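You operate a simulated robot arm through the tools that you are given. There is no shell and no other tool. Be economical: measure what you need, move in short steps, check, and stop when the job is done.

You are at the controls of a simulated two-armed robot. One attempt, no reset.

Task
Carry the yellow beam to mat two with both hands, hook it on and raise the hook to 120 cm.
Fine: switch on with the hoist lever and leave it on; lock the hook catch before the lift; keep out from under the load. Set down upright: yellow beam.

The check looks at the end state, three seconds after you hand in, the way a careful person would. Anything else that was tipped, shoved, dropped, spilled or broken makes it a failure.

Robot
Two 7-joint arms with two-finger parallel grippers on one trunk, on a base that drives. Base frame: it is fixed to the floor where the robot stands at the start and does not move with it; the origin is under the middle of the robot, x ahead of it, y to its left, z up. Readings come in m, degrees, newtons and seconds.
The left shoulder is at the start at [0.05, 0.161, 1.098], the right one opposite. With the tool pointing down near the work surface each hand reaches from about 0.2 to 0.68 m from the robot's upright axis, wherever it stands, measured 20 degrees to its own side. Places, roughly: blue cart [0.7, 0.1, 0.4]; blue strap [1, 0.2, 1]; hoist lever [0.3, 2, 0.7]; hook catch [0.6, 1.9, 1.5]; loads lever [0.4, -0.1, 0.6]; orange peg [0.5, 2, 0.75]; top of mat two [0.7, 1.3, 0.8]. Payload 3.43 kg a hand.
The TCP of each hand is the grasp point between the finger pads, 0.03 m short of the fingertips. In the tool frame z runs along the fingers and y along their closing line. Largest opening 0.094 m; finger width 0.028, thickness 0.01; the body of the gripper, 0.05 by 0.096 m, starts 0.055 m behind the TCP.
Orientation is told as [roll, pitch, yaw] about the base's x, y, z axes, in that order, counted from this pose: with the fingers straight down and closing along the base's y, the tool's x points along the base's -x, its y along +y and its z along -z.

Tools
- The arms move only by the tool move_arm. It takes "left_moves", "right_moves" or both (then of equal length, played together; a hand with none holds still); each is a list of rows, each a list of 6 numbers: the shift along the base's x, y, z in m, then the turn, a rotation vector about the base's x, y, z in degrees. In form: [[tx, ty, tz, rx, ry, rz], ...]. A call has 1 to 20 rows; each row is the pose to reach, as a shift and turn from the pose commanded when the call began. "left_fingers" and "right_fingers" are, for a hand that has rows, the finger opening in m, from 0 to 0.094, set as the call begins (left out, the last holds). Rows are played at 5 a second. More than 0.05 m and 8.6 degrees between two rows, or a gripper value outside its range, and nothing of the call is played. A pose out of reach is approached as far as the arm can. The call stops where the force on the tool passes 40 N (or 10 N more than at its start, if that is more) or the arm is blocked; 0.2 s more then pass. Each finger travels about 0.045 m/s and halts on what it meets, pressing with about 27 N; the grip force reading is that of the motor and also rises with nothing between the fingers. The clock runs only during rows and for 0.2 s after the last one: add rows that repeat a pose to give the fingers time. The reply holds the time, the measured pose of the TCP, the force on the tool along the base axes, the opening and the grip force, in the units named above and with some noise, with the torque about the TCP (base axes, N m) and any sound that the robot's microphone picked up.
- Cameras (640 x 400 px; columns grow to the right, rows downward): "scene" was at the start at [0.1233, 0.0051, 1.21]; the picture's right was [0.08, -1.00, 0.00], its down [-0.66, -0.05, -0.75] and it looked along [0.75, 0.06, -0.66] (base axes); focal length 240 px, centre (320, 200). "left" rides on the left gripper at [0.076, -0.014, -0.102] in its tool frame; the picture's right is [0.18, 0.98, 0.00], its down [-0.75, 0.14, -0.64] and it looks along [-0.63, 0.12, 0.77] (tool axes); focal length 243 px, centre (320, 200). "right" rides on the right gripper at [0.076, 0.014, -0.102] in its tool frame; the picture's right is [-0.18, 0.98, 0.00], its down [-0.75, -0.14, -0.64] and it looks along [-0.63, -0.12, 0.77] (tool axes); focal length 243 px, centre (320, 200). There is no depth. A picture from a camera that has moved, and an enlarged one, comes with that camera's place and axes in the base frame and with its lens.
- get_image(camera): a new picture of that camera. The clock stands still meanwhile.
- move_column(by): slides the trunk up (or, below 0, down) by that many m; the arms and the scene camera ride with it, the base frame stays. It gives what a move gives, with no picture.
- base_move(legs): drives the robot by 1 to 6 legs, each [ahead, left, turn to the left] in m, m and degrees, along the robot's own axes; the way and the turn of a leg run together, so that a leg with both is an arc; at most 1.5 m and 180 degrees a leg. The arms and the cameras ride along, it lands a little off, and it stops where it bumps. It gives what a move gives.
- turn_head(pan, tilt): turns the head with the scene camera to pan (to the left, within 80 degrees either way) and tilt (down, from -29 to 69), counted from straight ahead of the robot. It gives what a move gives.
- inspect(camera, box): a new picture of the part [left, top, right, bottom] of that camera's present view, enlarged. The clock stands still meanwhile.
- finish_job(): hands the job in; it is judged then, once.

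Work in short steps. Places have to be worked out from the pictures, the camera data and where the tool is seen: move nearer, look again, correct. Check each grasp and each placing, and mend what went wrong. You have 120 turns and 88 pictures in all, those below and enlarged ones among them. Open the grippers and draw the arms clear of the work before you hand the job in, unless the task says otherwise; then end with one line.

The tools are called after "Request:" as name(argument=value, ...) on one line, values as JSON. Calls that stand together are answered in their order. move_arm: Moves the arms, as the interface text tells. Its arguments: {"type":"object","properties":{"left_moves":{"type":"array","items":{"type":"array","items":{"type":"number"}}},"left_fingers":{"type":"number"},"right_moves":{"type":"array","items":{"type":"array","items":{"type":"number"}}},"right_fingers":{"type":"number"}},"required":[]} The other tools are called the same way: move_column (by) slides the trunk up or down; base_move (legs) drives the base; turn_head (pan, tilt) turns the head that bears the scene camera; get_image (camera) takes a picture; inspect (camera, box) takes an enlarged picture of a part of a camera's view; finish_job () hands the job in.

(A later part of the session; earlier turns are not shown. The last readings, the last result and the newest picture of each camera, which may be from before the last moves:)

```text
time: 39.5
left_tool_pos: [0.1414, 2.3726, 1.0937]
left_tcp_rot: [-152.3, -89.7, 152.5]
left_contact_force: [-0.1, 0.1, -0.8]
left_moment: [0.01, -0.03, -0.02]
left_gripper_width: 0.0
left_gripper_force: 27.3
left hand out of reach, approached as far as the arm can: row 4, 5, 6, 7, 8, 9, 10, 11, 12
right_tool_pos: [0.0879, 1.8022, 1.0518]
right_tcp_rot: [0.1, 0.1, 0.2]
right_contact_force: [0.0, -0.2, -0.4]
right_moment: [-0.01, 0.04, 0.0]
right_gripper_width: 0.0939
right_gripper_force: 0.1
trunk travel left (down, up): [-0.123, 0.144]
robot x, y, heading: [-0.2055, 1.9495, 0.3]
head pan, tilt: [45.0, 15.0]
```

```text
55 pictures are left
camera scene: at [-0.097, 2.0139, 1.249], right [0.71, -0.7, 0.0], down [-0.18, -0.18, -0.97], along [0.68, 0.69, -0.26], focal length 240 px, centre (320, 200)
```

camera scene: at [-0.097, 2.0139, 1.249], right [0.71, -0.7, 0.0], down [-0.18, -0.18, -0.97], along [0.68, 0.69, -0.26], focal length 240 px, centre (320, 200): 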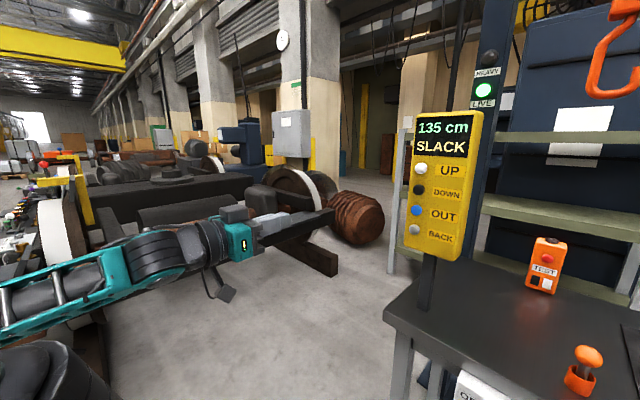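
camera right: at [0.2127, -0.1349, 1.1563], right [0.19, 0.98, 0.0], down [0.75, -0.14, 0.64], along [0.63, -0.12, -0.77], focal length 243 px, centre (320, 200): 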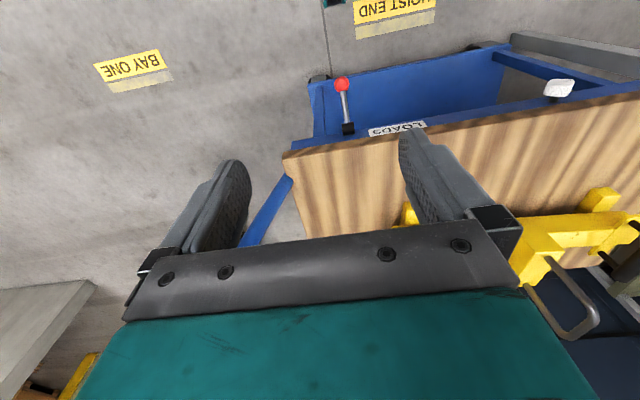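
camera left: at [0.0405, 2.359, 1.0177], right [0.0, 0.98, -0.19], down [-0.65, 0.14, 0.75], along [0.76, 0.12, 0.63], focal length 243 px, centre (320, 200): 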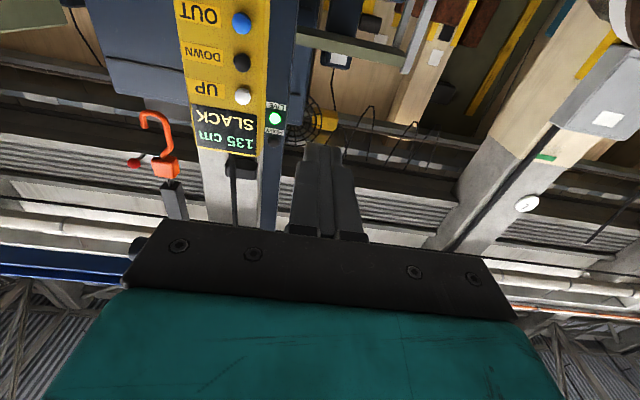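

The buttons triangulate to x≈0.48, y≈2.254, z: UP 1.172, DOWN 1.121, OUT 1.066, BACK 1.015. I bring the fingertip in front of OUT.

Request:
move_arm(left_moves=[[0.02, -0.03, -0.005, 0, 0, 0], [0.04, -0.06, -0.01, 0, 0, 0], [0.07, -0.09, -0.02, 0, 0, 0], [0.1, -0.118, -0.028, 0, 0, 0], [0.14, -0.118, -0.028, 0, 0, 0], [0.18, -0.118, -0.028, 0, 0, 0], [0.22, -0.118, -0.028, 0, 0, 0], [0.26, -0.118, -0.028, 0, 0, 0]])

Request:
get_image(camera="left")

Request:
inspect(camera="scene", box=[340, 90, 520, 290])

```text
time: 41.3
left_tool_pos: [0.4022, 2.2553, 1.0686]
left_tcp_rot: [-104.6, -89.8, 104.9]
left_contact_force: [0.0, -0.1, -0.4]
left_moment: [0.02, 0.02, 0.05]
left_gripper_width: 0.0
left_gripper_force: 27.6
left hand out of reach, approached as far as the arm can: row 1, 2, 3
right_tool_pos: [0.0869, 1.8015, 1.053]
right_tcp_rot: [0.0, 0.0, 0.2]
right_contact_force: [1.0, -0.1, -0.7]
right_moment: [0.03, 0.01, 0.02]
right_gripper_width: 0.0943
right_gripper_force: 0.0
trunk travel left (down, up): [-0.123, 0.144]
robot x, y, heading: [-0.2025, 1.9454, 0.2]
head pan, tilt: [45.0, 15.0]
```

```text
54 pictures are left
camera left: at [0.3003, 2.2409, 0.9916], right [0.0, 0.98, -0.19], down [-0.64, 0.14, 0.75], along [0.77, 0.12, 0.63], focal length 243 px, centre (320, 200)
```

left: 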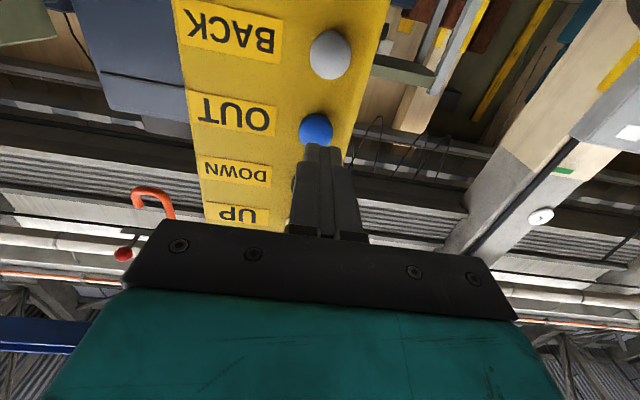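

```text
2.00 times, centred on (430, 190) of scene
camera zoom: at [-0.0978, 2.0133, 1.2491], right [0.71, -0.7, 0.0], down [-0.18, -0.18, -0.97], along [0.68, 0.69, -0.26], focal length 481 px, centre (100, 220)
```

zoom: 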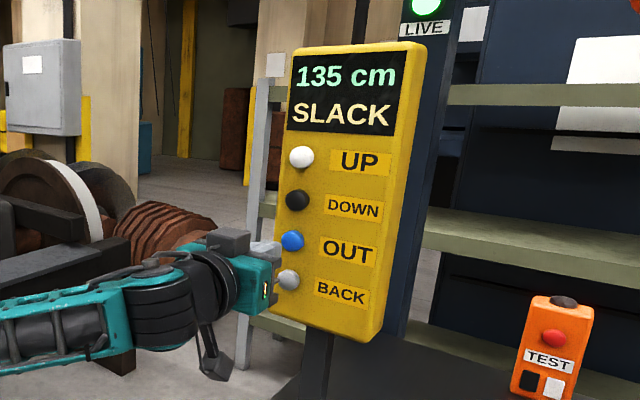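

Aligned with OUT. I press gently and release, then see how far the hook moved.

Request:
move_arm(left_moves=[[0.02, 0, -0.002, 0, 0, 0], [0.03, 0, -0.002, 0, 0, 0], [0.038, 0, -0.002, 0, 0, 0], [0.044, 0, -0.002, 0, 0, 0], [0.048, 0, -0.002, 0, 0, 0], [0.048, 0, -0.002, 0, 0, 0], [0.048, 0, -0.002, 0, 0, 0], [0.02, 0, -0.002, 0, 0, 0]])

Request:
turn_head(pan=15, tilt=5)

Request:
get_image(camera="scene")

```text
time: 43.1
left_tool_pos: [0.4203, 2.2537, 1.0674]
left_tcp_rot: [-128.9, -89.4, 129.1]
left_contact_force: [0.6, 0.4, 0.7]
left_moment: [-0.01, 0.02, 0.0]
left_gripper_width: 0.0
left_gripper_force: 26.8
right_tool_pos: [0.087, 1.8021, 1.052]
right_tcp_rot: [0.1, 0.0, 0.2]
right_contact_force: [-0.7, -0.4, 0.8]
right_moment: [-0.01, -0.02, -0.01]
right_gripper_width: 0.094
right_gripper_force: 0.1
trunk travel left (down, up): [-0.123, 0.144]
robot x, y, heading: [-0.2014, 1.9481, 0.3]
head pan, tilt: [45.0, 15.0]
```

```text
time: 44.0
left_tool_pos: [0.4201, 2.2548, 1.065]
left_tcp_rot: [-115.7, -89.7, 115.9]
left_contact_force: [0.0, -0.9, 0.9]
left_moment: [-0.02, 0.02, -0.01]
left_gripper_width: 0.0002
left_gripper_force: 26.7
right_tool_pos: [0.0866, 1.8013, 1.052]
right_tcp_rot: [0.1, 0.1, 0.2]
right_contact_force: [-0.6, -0.1, -0.1]
right_moment: [-0.01, 0.01, -0.01]
right_gripper_width: 0.0939
right_gripper_force: 0.1
trunk travel left (down, up): [-0.123, 0.144]
robot x, y, heading: [-0.2014, 1.9463, 0.3]
head pan, tilt: [15.0, 5.0]
```

```text
52 pictures are left
camera scene: at [-0.0752, 1.9714, 1.2654], right [0.26, -0.96, 0.0], down [-0.08, -0.02, -1.0], along [0.96, 0.26, -0.09], focal length 240 px, centre (320, 200)
```

scene: 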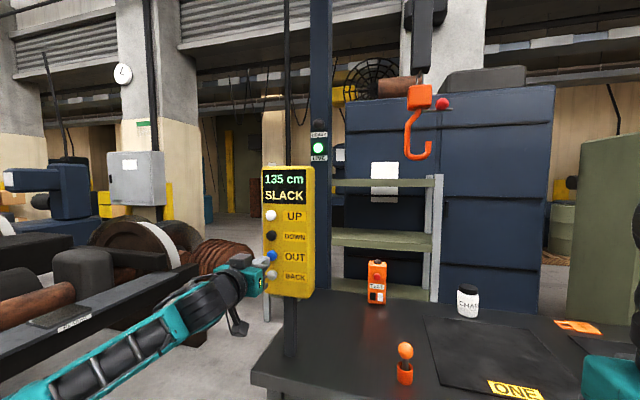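

OUT moves the hook along −y (now y≈1.89, still 135 cm). The controls work, so now I fetch the beam: retract the left hand, turn it down, and drive back to the cart.

Request:
move_arm(left_moves=[[-0.04, 0, 0, 0, 0, 0], [-0.08, 0, 0, 0, 0, 0], [-0.12, 0, 0, 0, 0, 0], [-0.14, 0, 0, 0, 8, 0], [-0.16, 0, 0, 0, 16, 0], [-0.17, 0, 0, 0, 24, 0], [-0.18, 0, 0, 0, 32, 0], [-0.18, 0, 0, 0, 40, 0], [-0.18, 0, 0, 0, 48, 0], [-0.17, 0, 0, 0, 56, 0], [-0.16, 0, 0, 0, 64, 0], [-0.15, 0, 0.01, 0, 72, 0], [-0.15, 0, 0.02, 0, 80, 0], [-0.15, 0, 0.03, 0, 86, 0], [-0.15, 0, 0.04, 0, 90, 0]], left_fingers=0.09)

Request:
base_move(legs=[[0.1, -0.9, 0], [0, -0.86, -0.3]])

Request:
turn_head(pan=0, tilt=45)

Request:
get_image(camera="scene")

```text
time: 47.2
left_tool_pos: [0.2692, 2.2524, 1.1056]
left_tcp_rot: [0.2, 0.1, 0.3]
left_contact_force: [-0.3, -0.2, 0.0]
left_moment: [-0.01, 0.01, 0.03]
left_gripper_width: 0.0903
left_gripper_force: 0.1
right_tool_pos: [0.0873, 1.8013, 1.0516]
right_tcp_rot: [0.0, 0.0, 0.2]
right_contact_force: [-0.3, 0.3, -0.1]
right_moment: [0.03, 0.02, 0.02]
right_gripper_width: 0.0941
right_gripper_force: 0.1
trunk travel left (down, up): [-0.123, 0.144]
robot x, y, heading: [-0.2048, 1.9482, 0.2]
head pan, tilt: [15.0, 5.0]
```

```text
time: 56.2
left_tool_pos: [0.3734, 0.4848, 1.1062]
left_tcp_rot: [0.1, -0.1, -0.5]
left_contact_force: [-0.2, -0.4, 0.0]
left_moment: [0.0, -0.02, 0.03]
left_gripper_width: 0.0899
left_gripper_force: 0.0
right_tool_pos: [0.1813, 0.036, 1.0538]
right_tcp_rot: [0.2, -0.1, -0.8]
right_contact_force: [0.5, 0.0, -0.1]
right_moment: [0.0, 0.03, 0.0]
right_gripper_width: 0.0941
right_gripper_force: 0.1
trunk travel left (down, up): [-0.123, 0.144]
robot x, y, heading: [-0.104, 0.1887, -0.5]
head pan, tilt: [15.0, 5.0]
```

```text
time: 57.2
left_tool_pos: [0.3725, 0.4854, 1.1052]
left_tcp_rot: [0.3, 0.0, -0.7]
left_contact_force: [0.4, -0.1, -0.3]
left_moment: [-0.01, 0.03, 0.01]
left_gripper_width: 0.09
left_gripper_force: 0.0
right_tool_pos: [0.1818, 0.0354, 1.0512]
right_tcp_rot: [0.1, 0.0, -0.7]
right_contact_force: [0.7, 0.1, -0.2]
right_moment: [0.0, -0.03, 0.03]
right_gripper_width: 0.094
right_gripper_force: 0.1
trunk travel left (down, up): [-0.123, 0.144]
robot x, y, heading: [-0.1052, 0.1853, -0.7]
head pan, tilt: [0.0, 45.0]
```

```text
51 pictures are left
camera scene: at [0.0149, 0.1846, 1.2024], right [-0.01, -1.0, 0.0], down [-0.71, 0.01, -0.71], along [0.71, -0.01, -0.71], focal length 240 px, centre (320, 200)
```

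scene: 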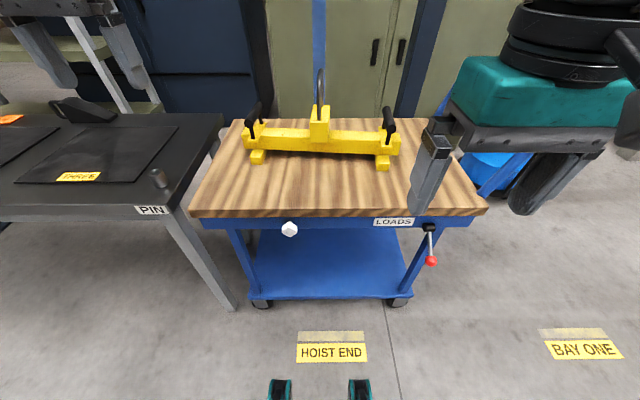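

Clear view. I drive forward 0.2 m and turn about −4.5° to square up with the beam, then zoom in.

Request:
base_move(legs=[[0.2, 0, -4.5]])

Request:
inspect(camera="scene", box=[180, 60, 460, 235])

Request:
get_image(camera="left")

```text
time: 58.9
left_tool_pos: [0.5954, 0.4354, 1.1058]
left_tcp_rot: [0.2, -0.1, -5.2]
left_contact_force: [-0.8, 0.2, -0.2]
left_moment: [-0.02, 0.0, 0.02]
left_gripper_width: 0.0901
left_gripper_force: 0.0
right_tool_pos: [0.3706, 0.0029, 1.0521]
right_tcp_rot: [0.1, 0.0, -5.2]
right_contact_force: [-0.2, 0.3, 0.3]
right_moment: [-0.01, 0.02, 0.01]
right_gripper_width: 0.094
right_gripper_force: 0.1
trunk travel left (down, up): [-0.123, 0.144]
robot x, y, heading: [0.0939, 0.1799, -5.2]
head pan, tilt: [0.0, 45.0]
```

```text
2.29 times, centred on (320, 148) of scene
camera zoom: at [0.2147, 0.1647, 1.2023], right [-0.09, -1.0, 0.0], down [-0.7, 0.06, -0.71], along [0.7, -0.06, -0.71], focal length 550 px, centre (320, 320)
```

zoom: 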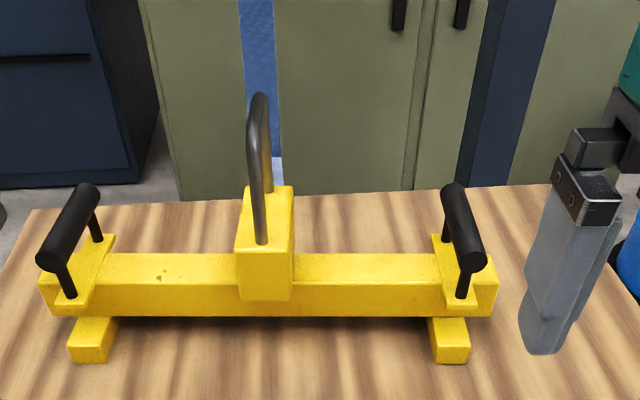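

```text
49 pictures are left
camera left: at [0.5185, 0.4288, 1.2071], right [-0.09, 1.0, 0.0], down [0.76, 0.07, 0.64], along [0.64, 0.06, -0.77], focal length 243 px, centre (320, 200)
```

left: 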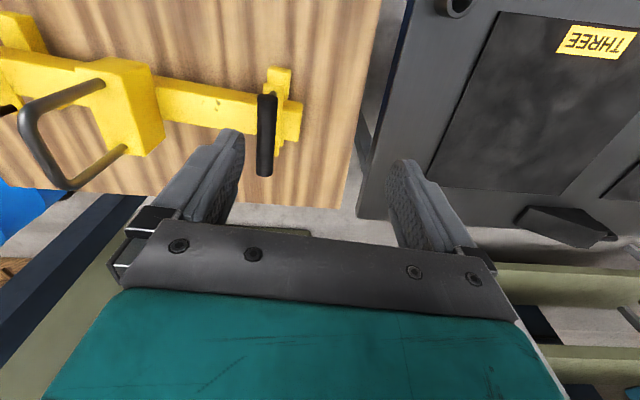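

Triangulated handle centres: left (0.678, 0.367, 0.891), right (0.646, −0.012, 0.891); eye top ≈1.016. I move both hands above the handles.

Request:
move_arm(left_moves=[[0.014, -0.012, -0.01, 0, 0, 0], [0.028, -0.024, -0.03, 0, 0, 0], [0.042, -0.036, -0.05, 0, 0, 0], [0.056, -0.048, -0.07, 0, 0, 0], [0.07, -0.06, -0.09, 0, 0, 0], [0.0826, -0.0681, -0.106, 0, 0, 0], [0.0826, -0.0681, -0.106, 0, 0, 0]], right_moves=[[0.045, -0.003, 0, 0, 0, 0], [0.09, -0.006, 0, 0, 0, 0], [0.135, -0.009, -0.01, 0, 0, 0], [0.18, -0.012, -0.02, 0, 0, 0], [0.225, -0.015, -0.035, 0, 0, 0], [0.27, -0.015, -0.05, 0, 0, 0], [0.275, -0.015, -0.052, 0, 0, 0]], left_fingers=0.08, right_fingers=0.08)

Request:
inspect(camera="scene", box=[180, 60, 460, 235])

Request:
get_image(camera="left")

Request:
get_image(camera="right")

```text
time: 60.5
left_tool_pos: [0.6761, 0.367, 0.9992]
left_tcp_rot: [0.1, -0.1, -5.2]
left_contact_force: [-0.5, 0.4, -0.1]
left_moment: [0.0, -0.03, 0.0]
left_gripper_width: 0.0801
left_gripper_force: 0.0
right_tool_pos: [0.643, -0.0121, 1.0009]
right_tcp_rot: [0.1, -0.1, -5.2]
right_contact_force: [0.2, 0.4, 0.2]
right_moment: [0.0, -0.03, 0.01]
right_gripper_width: 0.08
right_gripper_force: 0.1
trunk travel left (down, up): [-0.123, 0.144]
robot x, y, heading: [0.0929, 0.1781, -5.1]
head pan, tilt: [0.0, 45.0]
```

```text
2.29 times, centred on (320, 148) of scene
camera zoom: at [0.2142, 0.1647, 1.2024], right [-0.09, -1.0, 0.0], down [-0.7, 0.06, -0.71], along [0.7, -0.06, -0.71], focal length 550 px, centre (320, 320)
```

zoom: 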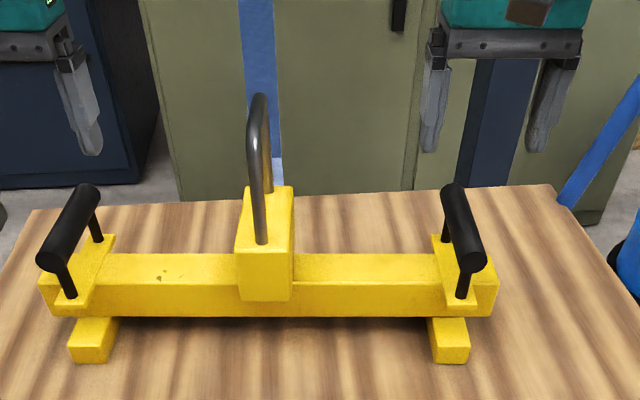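

```text
47 pictures are left
camera left: at [0.5999, 0.3604, 1.1009], right [-0.09, 1.0, 0.0], down [0.76, 0.07, 0.64], along [0.64, 0.06, -0.76], focal length 243 px, centre (320, 200)
```

left: 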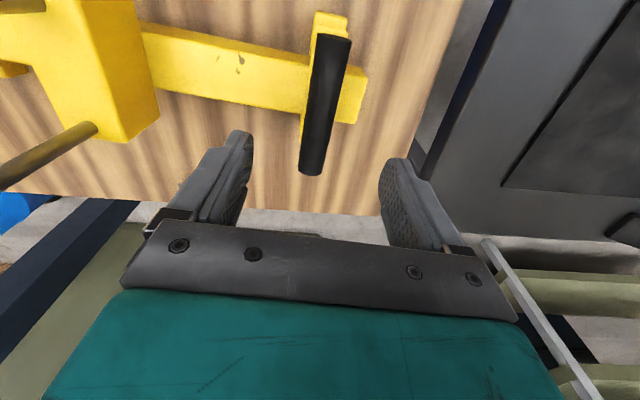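

```text
46 pictures are left
camera right: at [0.5691, 0.0093, 1.1019], right [0.27, 0.96, 0.0], down [0.74, -0.21, 0.64], along [0.62, -0.17, -0.77], focal length 243 px, centre (320, 200)
```

right: 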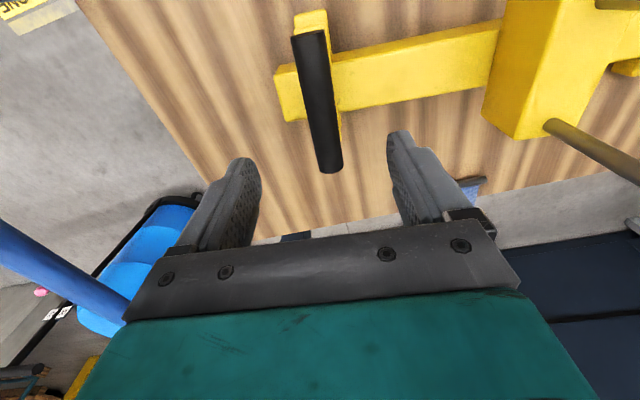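

Both aligned over the handle bars. I descend about 11 cm.

Request:
move_arm(left_moves=[[0, 0, -0.03, 0, 0, 0], [0, 0.001, -0.06, 0, 0, 0], [0, 0.001, -0.09, 0, 0, 0], [0, 0.001, -0.108, 0, 0, 0]], right_moves=[[0, 0, -0.03, 0, 0, 0], [0, 0.001, -0.06, 0, 0, 0], [0, 0.001, -0.09, 0, 0, 0], [0, 0.001, -0.11, 0, 0, 0]])

Request:
inspect(camera="scene", box=[180, 60, 460, 235])

Request:
get_image(camera="left")

```text
time: 61.5
left_tool_pos: [0.678, 0.3688, 0.8899]
left_tcp_rot: [0.2, -0.3, -5.2]
left_contact_force: [-1.3, 0.1, 0.1]
left_moment: [0.02, 0.01, -0.04]
left_gripper_width: 0.0801
left_gripper_force: 0.0
right_tool_pos: [0.6425, -0.0114, 0.8908]
right_tcp_rot: [0.1, 0.0, -5.3]
right_contact_force: [0.1, -0.2, 0.3]
right_moment: [-0.01, -0.02, -0.01]
right_gripper_width: 0.08
right_gripper_force: 0.1
trunk travel left (down, up): [-0.123, 0.144]
robot x, y, heading: [0.0941, 0.1773, -5.1]
head pan, tilt: [0.0, 45.0]
```

```text
2.29 times, centred on (320, 148) of scene
camera zoom: at [0.2144, 0.1648, 1.2024], right [-0.09, -1.0, 0.0], down [-0.7, 0.06, -0.71], along [0.7, -0.06, -0.71], focal length 550 px, centre (320, 320)
```

zoom: 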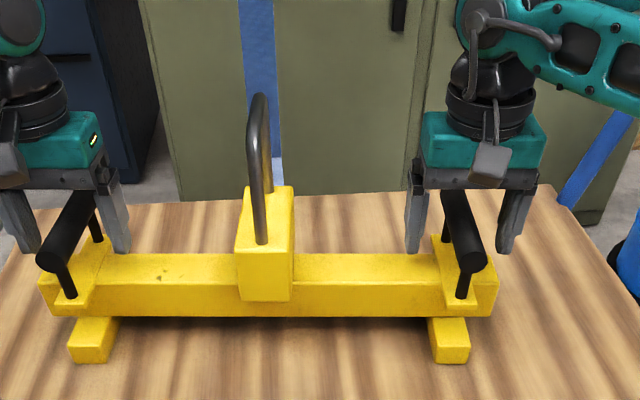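

```text
44 pictures are left
camera left: at [0.6008, 0.3615, 0.9931], right [-0.09, 1.0, 0.0], down [0.76, 0.07, 0.64], along [0.64, 0.06, -0.76], focal length 243 px, centre (320, 200)
```

left: 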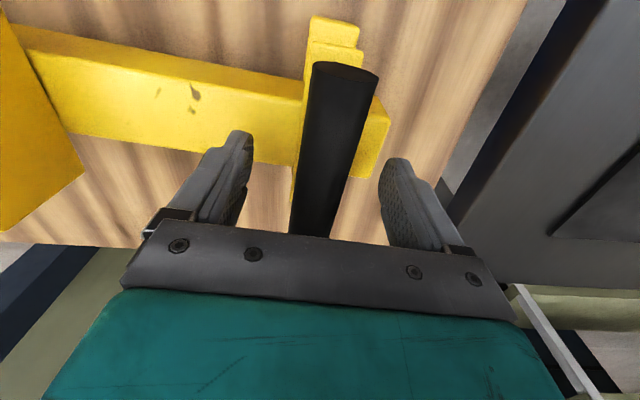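

The bars are between the fingers. I close both grippers and hold.

Request:
move_arm(left_moves=[[0, 0, 0, 0, 0, 0], [0, 0, 0, 0, 0, 0], [0, 0, 0, 0, 0, 0], [0, 0, 0, 0, 0, 0], [0, 0, 0, 0, 0, 0], [0, 0, 0, 0, 0, 0]], right_moves=[[0, 0, 0, 0, 0, 0], [0, 0, 0, 0, 0, 0], [0, 0, 0, 0, 0, 0], [0, 0, 0, 0, 0, 0], [0, 0, 0, 0, 0, 0], [0, 0, 0, 0, 0, 0]], left_fingers=0, right_fingers=0)

Request:
move_arm(left_moves=[[0, 0, 0.01, 0, 0, 0], [0, 0, 0.02, 0, 0, 0]], right_moves=[[0, 0, 0.01, 0, 0, 0], [0, 0, 0.02, 0, 0, 0]])

Request:
inspect(camera="scene", box=[180, 60, 460, 235])

```text
time: 62.9
left_tool_pos: [0.6769, 0.3675, 0.8901]
left_tcp_rot: [0.2, -0.1, -5.2]
left_contact_force: [-1.6, -2.9, 0.7]
left_moment: [0.01, -0.14, -0.03]
left_gripper_width: 0.0305
left_gripper_force: 27.3
right_tool_pos: [0.6427, -0.0104, 0.891]
right_tcp_rot: [0.1, 0.0, -5.3]
right_contact_force: [-0.4, 0.8, -0.4]
right_moment: [-0.04, -0.05, -0.01]
right_gripper_width: 0.0301
right_gripper_force: 27.0
trunk travel left (down, up): [-0.123, 0.144]
robot x, y, heading: [0.0939, 0.1801, -5.2]
head pan, tilt: [0.0, 45.0]
```

```text
time: 63.5
left_tool_pos: [0.6786, 0.3691, 0.9094]
left_tcp_rot: [0.3, 0.1, -5.1]
left_contact_force: [-0.7, -3.0, -10.6]
left_moment: [-0.02, 0.06, -0.05]
left_gripper_width: 0.0305
left_gripper_force: 27.2
right_tool_pos: [0.6446, -0.0116, 0.9107]
right_tcp_rot: [0.0, 0.2, -5.2]
right_contact_force: [0.2, 2.9, -11.3]
right_moment: [-0.15, -0.03, -0.11]
right_gripper_width: 0.0302
right_gripper_force: 26.2
trunk travel left (down, up): [-0.123, 0.144]
robot x, y, heading: [0.094, 0.1757, -5.1]
head pan, tilt: [0.0, 45.0]
```

```text
2.29 times, centred on (320, 148) of scene
camera zoom: at [0.2162, 0.1648, 1.2019], right [-0.09, -1.0, 0.0], down [-0.71, 0.06, -0.71], along [0.7, -0.06, -0.71], focal length 550 px, centre (320, 320)
```

zoom: 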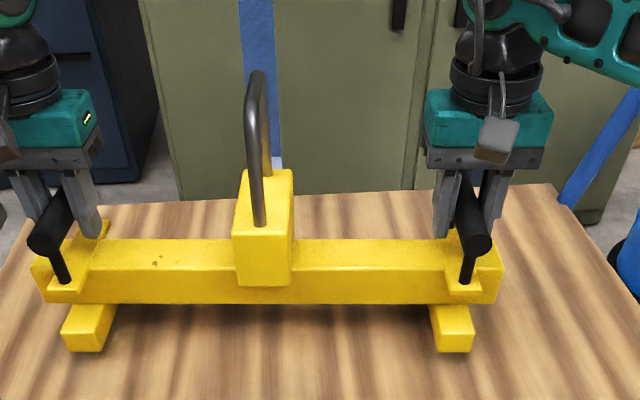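

The beam is up level (about 11 N per hand). I raise the trunk 11 cm, square the heading and drive left to mat two.

Request:
move_column(by=0.11)

Request:
base_move(legs=[[0, 0, 5.1], [0, 0.5, 0]])

Request:
get_image(camera="scene")

```text
time: 64.9
left_tool_pos: [0.6792, 0.3673, 1.0192]
left_tcp_rot: [0.2, 0.0, -5.3]
left_contact_force: [-0.4, -6.6, -11.2]
left_moment: [-0.03, 0.07, -0.09]
left_gripper_width: 0.0303
left_gripper_force: 26.6
right_tool_pos: [0.6447, -0.0112, 1.0198]
right_tcp_rot: [0.1, 0.1, -5.2]
right_contact_force: [0.6, 5.6, -10.7]
right_moment: [0.01, -0.09, -0.05]
right_gripper_width: 0.0303
right_gripper_force: 27.4
trunk travel left (down, up): [-0.233, 0.034]
robot x, y, heading: [0.0955, 0.1762, -5.2]
head pan, tilt: [0.0, 45.0]
```

```text
time: 68.3
left_tool_pos: [0.6612, 0.9171, 1.0198]
left_tcp_rot: [0.3, 0.0, -0.2]
left_contact_force: [-0.1, -8.1, -10.7]
left_moment: [0.03, 0.03, 0.02]
left_gripper_width: 0.0302
left_gripper_force: 27.5
right_tool_pos: [0.6597, 0.5358, 1.02]
right_tcp_rot: [0.1, 0.1, -0.2]
right_contact_force: [-0.5, 9.9, -10.6]
right_moment: [-0.01, -0.02, -0.01]
right_gripper_width: 0.0303
right_gripper_force: 26.8
trunk travel left (down, up): [-0.233, 0.034]
robot x, y, heading: [0.096, 0.6751, 0.0]
head pan, tilt: [0.0, 45.0]
```

```text
42 pictures are left
camera scene: at [0.218, 0.6731, 1.3121], right [0.0, -1.0, 0.0], down [-0.71, 0.0, -0.71], along [0.71, 0.0, -0.71], focal length 240 px, centre (320, 200)
```

scene: 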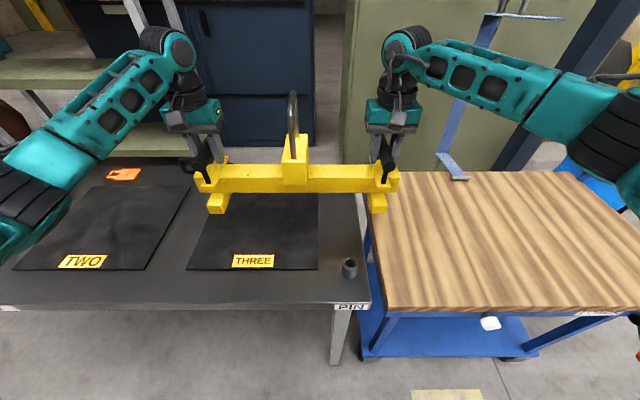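

The beam rides level. Mat two's centre measures ≈(0.673, 1.265); the hook line is x≈0.655. I drive 0.54 m more to the left.

Request:
base_move(legs=[[0, 0.539, 0]])

Request:
get_image(camera="scene")

```text
time: 71.4
left_tool_pos: [0.6642, 1.4529, 1.02]
left_tcp_rot: [0.2, 0.0, -0.3]
left_contact_force: [-1.3, -1.0, -11.5]
left_moment: [0.07, 0.1, -0.03]
left_gripper_width: 0.0302
left_gripper_force: 26.7
right_tool_pos: [0.6614, 1.0724, 1.0189]
right_tcp_rot: [0.0, 0.1, -0.3]
right_contact_force: [-0.3, 1.3, -11.2]
right_moment: [0.04, -0.09, 0.04]
right_gripper_width: 0.0305
right_gripper_force: 27.6
trunk travel left (down, up): [-0.233, 0.034]
robot x, y, heading: [0.0998, 1.2125, -0.3]
head pan, tilt: [0.0, 45.0]
```

```text
41 pictures are left
camera scene: at [0.2201, 1.2105, 1.3121], right [0.0, -1.0, 0.0], down [-0.71, 0.0, -0.71], along [0.71, 0.0, -0.71], focal length 240 px, centre (320, 200)
```

scene: 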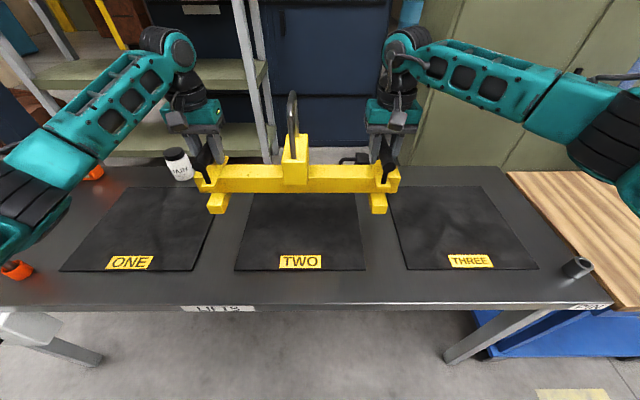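

Centred over mat two (beam centre ≈(0.663, 1.263)). I lower the trunk 11 cm, leaving a small gap.

Request:
move_column(by=-0.11)

Request:
move_arm(left_moves=[[0, 0, -0.005, 0, 0, 0], [0, 0, -0.01, 0, 0, 0], [0, 0, -0.014, 0, 0, 0], [0, 0, -0.017, 0, 0, 0]], right_moves=[[0, 0, -0.005, 0, 0, 0], [0, 0, -0.01, 0, 0, 0], [0, 0, -0.014, 0, 0, 0], [0, 0, -0.017, 0, 0, 0]])

Request:
inspect(camera="scene", box=[180, 80, 460, 255])

```text
time: 72.8
left_tool_pos: [0.6628, 1.4513, 0.911]
left_tcp_rot: [0.2, -0.1, -0.3]
left_contact_force: [0.8, 0.2, -2.8]
left_moment: [-0.03, 0.38, -0.07]
left_gripper_width: 0.0306
left_gripper_force: 27.3
right_tool_pos: [0.6616, 1.0723, 0.9119]
right_tcp_rot: [0.0, 0.0, -0.3]
right_contact_force: [2.1, -0.6, -3.5]
right_moment: [0.03, 0.22, 0.03]
right_gripper_width: 0.0302
right_gripper_force: 27.3
trunk travel left (down, up): [-0.123, 0.144]
robot x, y, heading: [0.0986, 1.2115, -0.2]
head pan, tilt: [0.0, 45.0]
```

```text
time: 73.8
left_tool_pos: [0.6606, 1.4523, 0.8981]
left_tcp_rot: [0.2, -0.5, -0.2]
left_contact_force: [-1.3, 2.7, 22.9]
left_moment: [0.02, -0.05, 0.03]
left_gripper_width: 0.03
left_gripper_force: 27.5
right_tool_pos: [0.6591, 1.0707, 0.8979]
right_tcp_rot: [0.2, -0.4, -0.2]
right_contact_force: [2.8, -0.4, 23.4]
right_moment: [0.0, 0.01, -0.05]
right_gripper_width: 0.0302
right_gripper_force: 27.3
trunk travel left (down, up): [-0.123, 0.144]
robot x, y, heading: [0.0966, 1.2134, -0.2]
head pan, tilt: [0.0, 45.0]
```

```text
2.29 times, centred on (320, 168) of scene
camera zoom: at [0.2141, 1.2099, 1.2029], right [0.0, -1.0, 0.0], down [-0.7, 0.0, -0.71], along [0.71, 0.0, -0.7], focal length 550 px, centre (320, 274)
```

zoom: 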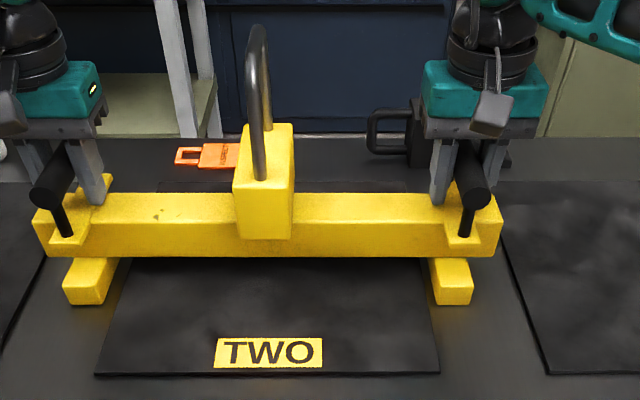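

The beam is down (pressing 23 N). I relieve the pressing force before releasing.

Request:
move_arm(left_moves=[[0, 0, 0.003, 0, 0, 0], [0, 0, 0.006, 0, 0, 0], [0, 0, 0.006, 0, 0, 0]], right_moves=[[0, 0, 0.003, 0, 0, 0], [0, 0, 0.006, 0, 0, 0], [0, 0, 0.006, 0, 0, 0]])

Request:
get_image(camera="right")

```text
time: 74.6
left_tool_pos: [0.661, 1.4517, 0.8977]
left_tcp_rot: [0.3, 0.2, -0.4]
left_contact_force: [-1.5, -1.5, -4.0]
left_moment: [0.0, 0.6, -0.2]
left_gripper_width: 0.0306
left_gripper_force: 26.5
right_tool_pos: [0.659, 1.0714, 0.8974]
right_tcp_rot: [0.0, 0.1, -0.3]
right_contact_force: [0.8, 3.6, -8.3]
right_moment: [-0.19, -0.61, -0.22]
right_gripper_width: 0.0304
right_gripper_force: 27.0
trunk travel left (down, up): [-0.123, 0.144]
robot x, y, heading: [0.0965, 1.2096, -0.3]
head pan, tilt: [0.0, 45.0]
```

```text
39 pictures are left
camera right: at [0.5838, 1.0863, 0.9996], right [0.19, 0.98, 0.0], down [0.76, -0.14, 0.64], along [0.63, -0.12, -0.77], focal length 243 px, centre (320, 200)
```

right: 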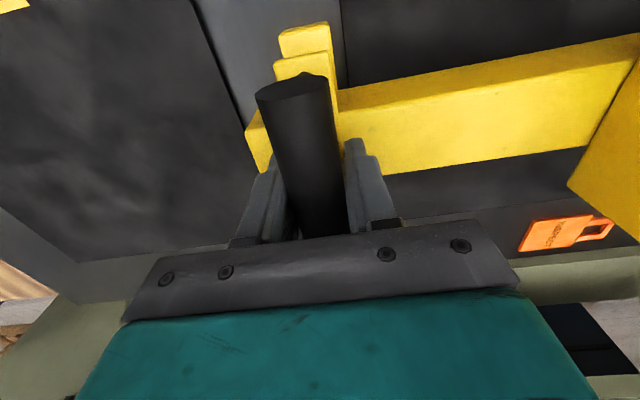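

Now slightly unloaded; I go down 2 mm and open both grippers.

Request:
move_arm(left_moves=[[0, 0, -0.002, 0, 0, 0], [0, 0, -0.002, 0, 0, 0]], right_moves=[[0, 0, -0.002, 0, 0, 0], [0, 0, -0.002, 0, 0, 0]])

Request:
move_arm(left_moves=[[0, 0, 0, 0, 0, 0], [0, 0, 0, 0, 0, 0], [0, 0, 0, 0, 0, 0], [0, 0, 0, 0, 0, 0], [0, 0, 0, 0, 0, 0]], right_moves=[[0, 0, 0, 0, 0, 0], [0, 0, 0, 0, 0, 0], [0, 0, 0, 0, 0, 0], [0, 0, 0, 0, 0, 0], [0, 0, 0, 0, 0, 0]], left_fingers=0.085, right_fingers=0.085)

Request:
move_arm(left_moves=[[0, 0, 0.03, 0, 0, 0], [0, 0, 0.07, 0, 0, 0], [0, 0, 0.11, 0, 0, 0], [-0.01, 0, 0.14, 0, 0, 0], [-0.05, 0, 0.16, 0, 0, 0], [-0.1, 0, 0.16, 0, 0, 0], [-0.15, 0, 0.16, 0, 0, 0], [-0.2, 0, 0.16, 0, 0, 0], [-0.25, 0, 0.16, 0, 0, 0]], right_moves=[[0, 0, 0.03, 0, 0, 0], [0, 0, 0.07, 0, 0, 0], [0, 0, 0.11, 0, 0, 0], [-0.01, 0, 0.14, 0, 0, 0], [-0.05, 0, 0.16, 0, 0, 0], [-0.1, 0, 0.16, 0, 0, 0], [-0.15, 0, 0.16, 0, 0, 0], [-0.2, 0, 0.16, 0, 0, 0], [-0.25, 0, 0.16, 0, 0, 0]])

Request:
inspect(camera="scene", box=[180, 80, 460, 255])

```text
time: 75.2
left_tool_pos: [0.6616, 1.4507, 0.8979]
left_tcp_rot: [0.1, 0.0, -0.5]
left_contact_force: [-5.8, -2.5, 2.4]
left_moment: [0.01, 0.72, -0.06]
left_gripper_width: 0.0304
left_gripper_force: 27.2
right_tool_pos: [0.6594, 1.0708, 0.8976]
right_tcp_rot: [0.0, 0.0, -0.3]
right_contact_force: [-0.5, 2.6, -2.7]
right_moment: [-0.02, 0.84, -0.11]
right_gripper_width: 0.0304
right_gripper_force: 26.9
trunk travel left (down, up): [-0.123, 0.144]
robot x, y, heading: [0.0982, 1.2124, -0.3]
head pan, tilt: [0.0, 45.0]
```

```text
time: 76.4
left_tool_pos: [0.6624, 1.4523, 0.898]
left_tcp_rot: [0.2, -0.1, -0.3]
left_contact_force: [-0.1, 0.4, -0.2]
left_moment: [-0.01, -0.01, -0.02]
left_gripper_width: 0.0851
left_gripper_force: 0.0
right_tool_pos: [0.6611, 1.0716, 0.897]
right_tcp_rot: [0.1, 0.0, -0.3]
right_contact_force: [-0.5, -0.4, -1.0]
right_moment: [0.03, -0.01, 0.01]
right_gripper_width: 0.0852
right_gripper_force: 0.1
trunk travel left (down, up): [-0.123, 0.144]
robot x, y, heading: [0.1002, 1.2095, -0.3]
head pan, tilt: [0.0, 45.0]
```

```text
time: 78.4
left_tool_pos: [0.4115, 1.4521, 1.0583]
left_tcp_rot: [0.2, -0.1, -0.2]
left_contact_force: [-0.2, 0.1, -0.6]
left_moment: [-0.02, 0.02, -0.02]
left_gripper_width: 0.0854
left_gripper_force: 0.1
right_tool_pos: [0.4077, 1.0726, 1.0583]
right_tcp_rot: [0.0, 0.1, -0.3]
right_contact_force: [0.0, 0.0, -0.3]
right_moment: [0.02, 0.0, -0.02]
right_gripper_width: 0.0845
right_gripper_force: 0.0
trunk travel left (down, up): [-0.123, 0.144]
robot x, y, heading: [0.0987, 1.2115, -0.1]
head pan, tilt: [0.0, 45.0]
```

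```text
2.29 times, centred on (320, 168) of scene
camera zoom: at [0.2174, 1.2101, 1.2025], right [0.0, -1.0, 0.0], down [-0.71, 0.0, -0.71], along [0.71, 0.0, -0.71], focal length 550 px, centre (320, 274)
```

zoom: 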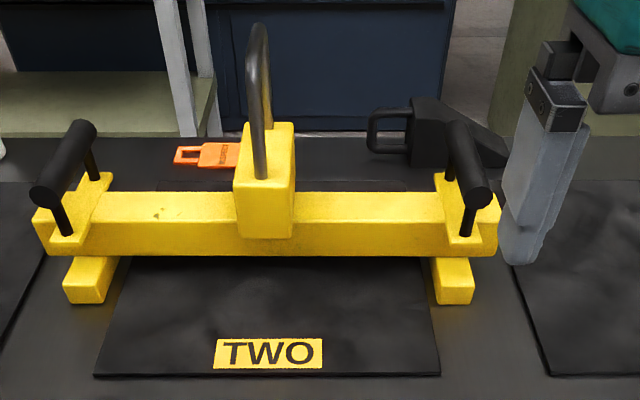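

The beam stands upright, unassisted, over mat two; its eye bar is at about y=1.259, z=1.03. Now back to the panel: retreat, drive left, and re-point the left hand forward.

Request:
base_move(legs=[[-0.3, 0, 0], [0, 0.74, 0]])

Request:
turn_head(pan=35, tilt=10)

```text
time: 84.1
left_tool_pos: [0.1193, 2.1893, 1.0575]
left_tcp_rot: [0.2, -0.1, -0.4]
left_contact_force: [-0.3, 0.4, -0.9]
left_moment: [0.03, -0.01, 0.02]
left_gripper_width: 0.0848
left_gripper_force: 0.1
right_tool_pos: [0.1136, 1.8103, 1.0576]
right_tcp_rot: [0.2, -0.1, -0.4]
right_contact_force: [0.0, -0.5, 0.3]
right_moment: [0.0, 0.01, -0.02]
right_gripper_width: 0.0852
right_gripper_force: 0.1
trunk travel left (down, up): [-0.123, 0.144]
robot x, y, heading: [-0.1963, 1.9521, -0.2]
head pan, tilt: [0.0, 45.0]
```

```text
time: 85.1
left_tool_pos: [0.1184, 2.1894, 1.0584]
left_tcp_rot: [0.1, 0.0, -0.4]
left_contact_force: [-0.2, -0.1, 0.2]
left_moment: [0.03, -0.02, -0.01]
left_gripper_width: 0.0848
left_gripper_force: 0.0
right_tool_pos: [0.1142, 1.811, 1.0584]
right_tcp_rot: [0.1, 0.1, -0.4]
right_contact_force: [0.4, -0.2, 0.4]
right_moment: [0.03, 0.0, 0.0]
right_gripper_width: 0.085
right_gripper_force: 0.1
trunk travel left (down, up): [-0.123, 0.144]
robot x, y, heading: [-0.1954, 1.949, -0.3]
head pan, tilt: [35.0, 10.0]
```

I move the left hand to the known start point, closed, and turn it forward.

Request:
move_arm(left_moves=[[0.04, 0.016, 0.012, 0, 0, 0], [0.08, 0.032, 0.024, 0, 0, 0], [0.12, 0.048, 0.036, 0, 0, 0], [0.15, 0.064, 0.048, 0, 0, 0], [0.15, 0.064, 0.038, 0, -4, 0], [0.15, 0.064, 0.028, 0, -10, 0], [0.15, 0.064, 0.018, 0, -18, 0], [0.14, 0.064, 0.008, 0, -26, 0], [0.13, 0.064, 0.008, 0, -34, 0], [0.12, 0.064, 0.008, 0, -42, 0], [0.12, 0.064, 0.008, 0, -50, 0], [0.12, 0.064, 0.008, 0, -58, 0], [0.13, 0.064, 0.008, 0, -66, 0], [0.14, 0.064, 0.008, 0, -74, 0], [0.16, 0.064, 0.008, 0, -82, 0], [0.18, 0.064, 0.008, 0, -90, 0], [0.22, 0.064, 0.008, 0, -90, 0], [0.26, 0.064, 0.008, 0, -90, 0], [0.28, 0.064, 0.008, 0, -90, 0]], left_fingers=0)

Request:
get_image(camera="left")

```text
time: 89.1
left_tool_pos: [0.3995, 2.2531, 1.0664]
left_tcp_rot: [100.5, -89.6, -100.2]
left_contact_force: [-0.2, -0.1, -0.3]
left_moment: [0.05, -0.02, -0.03]
left_gripper_width: 0.0003
left_gripper_force: 27.1
right_tool_pos: [0.1144, 1.8093, 1.0569]
right_tcp_rot: [0.1, 0.1, -0.4]
right_contact_force: [0.6, 0.0, -0.2]
right_moment: [-0.03, 0.01, 0.02]
right_gripper_width: 0.0851
right_gripper_force: 0.1
trunk travel left (down, up): [-0.123, 0.144]
robot x, y, heading: [-0.1995, 1.951, -0.2]
head pan, tilt: [35.0, 10.0]
```

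```text
37 pictures are left
camera left: at [0.2974, 2.2407, 0.9885], right [0.0, 0.98, -0.18], down [-0.64, 0.13, 0.75], along [0.77, 0.12, 0.63], focal length 243 px, centre (320, 200)
```

left: 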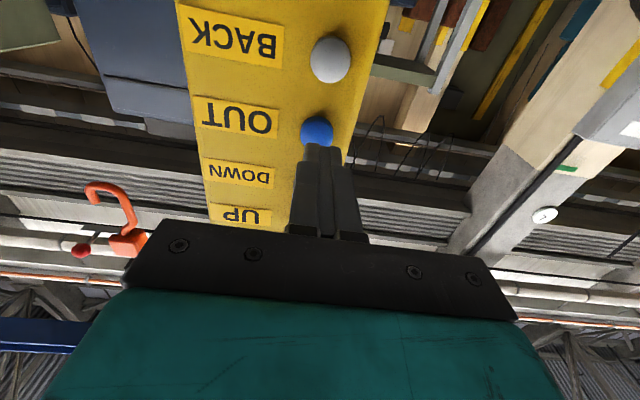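

Aligned with OUT again. I press for about 2 s and measure the hook's travel.

Request:
move_arm(left_moves=[[0.02, 0, 0, 0, 0, 0], [0.04, 0, 0, 0, 0, 0], [0.05, 0, 0, 0, 0, 0], [0.05, 0, 0, 0, 0, 0], [0.05, 0, 0, 0, 0, 0], [0.05, 0, 0, 0, 0, 0], [0.05, 0, 0, 0, 0, 0], [0.05, 0, 0, 0, 0, 0], [0.05, 0, 0, 0, 0, 0], [0.05, 0, 0, 0, 0, 0], [0.05, 0, 0, 0, 0, 0], [0.05, 0, 0, 0, 0, 0], [0.02, 0, 0, 0, 0, 0]])

Request:
turn_head(pan=-5, tilt=10)

Request:
get_image(camera="scene")

```text
time: 91.9
left_tool_pos: [0.4178, 2.2537, 1.0693]
left_tcp_rot: [133.5, -89.5, -133.3]
left_contact_force: [-0.5, -0.8, 0.5]
left_moment: [-0.05, -0.04, 0.0]
left_gripper_width: 0.0002
left_gripper_force: 27.4
right_tool_pos: [0.1148, 1.8111, 1.0585]
right_tcp_rot: [0.0, 0.0, -0.3]
right_contact_force: [-0.8, 0.0, -0.6]
right_moment: [-0.01, -0.01, -0.01]
right_gripper_width: 0.0849
right_gripper_force: 0.0
trunk travel left (down, up): [-0.123, 0.144]
robot x, y, heading: [-0.1972, 1.9503, -0.5]
head pan, tilt: [35.0, 10.0]
```

```text
time: 93.0
left_tool_pos: [0.4191, 2.253, 1.0659]
left_tcp_rot: [102.8, -89.6, -102.6]
left_contact_force: [-0.1, -0.1, 0.2]
left_moment: [0.02, -0.01, 0.0]
left_gripper_width: 0.0
left_gripper_force: 26.5
right_tool_pos: [0.1141, 1.8107, 1.0574]
right_tcp_rot: [0.1, 0.0, -0.3]
right_contact_force: [-0.4, 0.3, -0.4]
right_moment: [0.02, 0.03, 0.0]
right_gripper_width: 0.0849
right_gripper_force: 0.1
trunk travel left (down, up): [-0.123, 0.144]
robot x, y, heading: [-0.1976, 1.9541, -0.1]
head pan, tilt: [-5.0, 10.0]
```

```text
36 pictures are left
camera scene: at [-0.0648, 1.9404, 1.2573], right [-0.09, -1.0, 0.0], down [-0.17, 0.02, -0.98], along [0.98, -0.09, -0.17], focal length 240 px, centre (320, 200)
```

scene: 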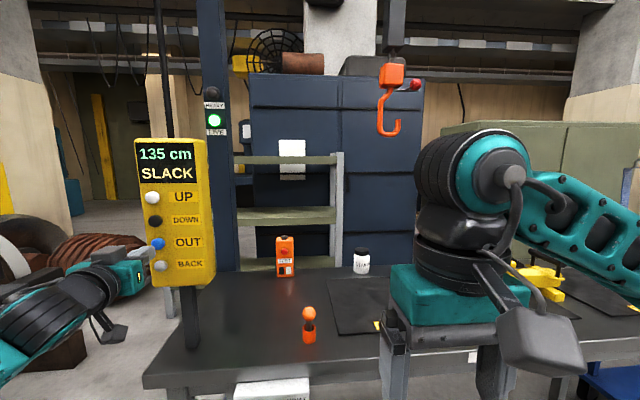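

Speed is about 0.10 m/s (hook now y≈1.67). I press for about 2.9 s more to bring it to ≈1.38, between the left handle and the eye.

Request:
move_arm(left_moves=[[0.02, 0, 0, 0, 0, 0], [0.03, 0, 0, 0, 0, 0], [0.03, 0, 0, 0, 0, 0], [0.03, 0, 0, 0, 0, 0], [0.03, 0, 0, 0, 0, 0], [0.03, 0, 0, 0, 0, 0], [0.03, 0, 0, 0, 0, 0], [0.03, 0, 0, 0, 0, 0], [0.03, 0, 0, 0, 0, 0], [0.03, 0, 0, 0, 0, 0], [0.03, 0, 0, 0, 0, 0], [0.03, 0, 0, 0, 0, 0], [0.03, 0, 0, 0, 0, 0], [0.03, 0, 0, 0, 0, 0], [0, 0, 0, 0, 0, 0]])

Request:
turn_head(pan=-35, tilt=10)

Request:
get_image(camera="scene")

```text
time: 96.2
left_tool_pos: [0.4189, 2.2543, 1.0683]
left_tcp_rot: [132.3, -89.4, -132.0]
left_contact_force: [-0.8, -0.5, 0.5]
left_moment: [0.0, 0.03, 0.04]
left_gripper_width: 0.0002
left_gripper_force: 26.9
right_tool_pos: [0.1143, 1.8106, 1.0584]
right_tcp_rot: [0.1, 0.0, -0.4]
right_contact_force: [0.2, 0.2, -0.5]
right_moment: [-0.01, -0.02, 0.0]
right_gripper_width: 0.085
right_gripper_force: 0.0
trunk travel left (down, up): [-0.123, 0.144]
robot x, y, heading: [-0.1943, 1.9507, -0.5]
head pan, tilt: [-5.0, 10.0]
```

```text
time: 97.1
left_tool_pos: [0.4174, 2.2539, 1.0656]
left_tcp_rot: [103.5, -89.6, -103.1]
left_contact_force: [0.5, 0.1, 0.2]
left_moment: [0.02, 0.01, -0.01]
left_gripper_width: 0.0003
left_gripper_force: 26.5
right_tool_pos: [0.1137, 1.8103, 1.0576]
right_tcp_rot: [0.0, 0.1, -0.4]
right_contact_force: [-0.5, 0.6, -0.2]
right_moment: [0.03, 0.0, 0.02]
right_gripper_width: 0.085
right_gripper_force: 0.0
trunk travel left (down, up): [-0.123, 0.144]
robot x, y, heading: [-0.1966, 1.9474, -0.4]
head pan, tilt: [-35.0, 10.0]
```

```text
35 pictures are left
camera scene: at [-0.0815, 1.8953, 1.2573], right [-0.58, -0.82, 0.0], down [-0.14, 0.1, -0.98], along [0.8, -0.57, -0.17], focal length 240 px, centre (320, 200)
```

scene: 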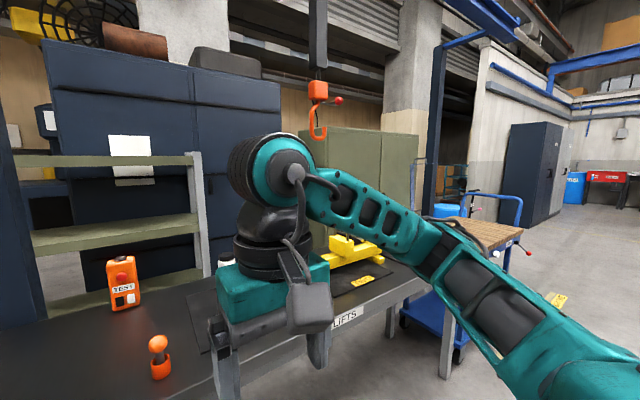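

Hook bowl ≈ y 1.38. A brief tap on OUT brings it a touch closer to the eye; then I move up to DOWN and press about 1 s.

Request:
move_arm(left_moves=[[0.02, 0, 0, 0, 0, 0], [0.028, 0, 0, 0, 0, 0], [0, 0, 0, 0, 0, 0], [-0.01, 0, 0.03, 0, 0, 0], [-0.01, 0, 0.055, 0, 0, 0], [0.015, 0, 0.055, 0, 0, 0], [0.03, 0, 0.055, 0, 0, 0], [0.03, 0, 0.055, 0, 0, 0], [0.03, 0, 0.055, 0, 0, 0], [0.03, 0, 0.055, 0, 0, 0], [0.03, 0, 0.055, 0, 0, 0], [0, 0, 0.055, 0, 0, 0]])

Request:
turn_head(pan=10, tilt=10)

Request:
inspect(camera="scene", box=[120, 60, 420, 320])

```text
time: 99.7
left_tool_pos: [0.4196, 2.2548, 1.1225]
left_tcp_rot: [123.7, -89.5, -123.5]
left_contact_force: [0.2, -0.6, -0.7]
left_moment: [0.02, -0.01, 0.01]
left_gripper_width: 0.0
left_gripper_force: 26.9
right_tool_pos: [0.1137, 1.8106, 1.058]
right_tcp_rot: [0.1, 0.0, -0.3]
right_contact_force: [-1.1, 0.5, 0.1]
right_moment: [0.02, -0.01, 0.01]
right_gripper_width: 0.0853
right_gripper_force: 0.0
trunk travel left (down, up): [-0.123, 0.144]
robot x, y, heading: [-0.1961, 1.9535, -0.3]
head pan, tilt: [-35.0, 10.0]
```

```text
time: 100.8
left_tool_pos: [0.4186, 2.2522, 1.1225]
left_tcp_rot: [103.8, -89.6, -103.5]
left_contact_force: [-0.3, 0.1, -0.6]
left_moment: [-0.01, 0.02, 0.0]
left_gripper_width: 0.0003
left_gripper_force: 27.1
right_tool_pos: [0.115, 1.8121, 1.0572]
right_tcp_rot: [0.0, 0.0, -0.5]
right_contact_force: [0.3, -0.3, 0.2]
right_moment: [0.01, -0.02, 0.0]
right_gripper_width: 0.0851
right_gripper_force: 0.0
trunk travel left (down, up): [-0.123, 0.144]
robot x, y, heading: [-0.1973, 1.9535, -0.1]
head pan, tilt: [10.0, 10.0]
```

```text
1.54 times, centred on (270, 190) of scene
camera zoom: at [-0.0657, 1.9645, 1.2573], right [0.17, -0.99, 0.0], down [-0.17, -0.03, -0.98], along [0.97, 0.16, -0.17], focal length 370 px, centre (397, 215)
```

zoom: 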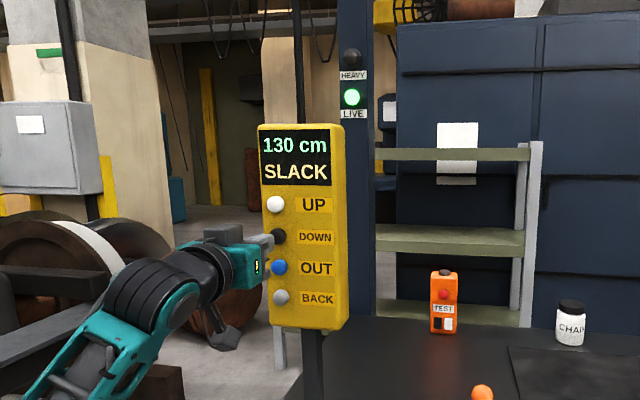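

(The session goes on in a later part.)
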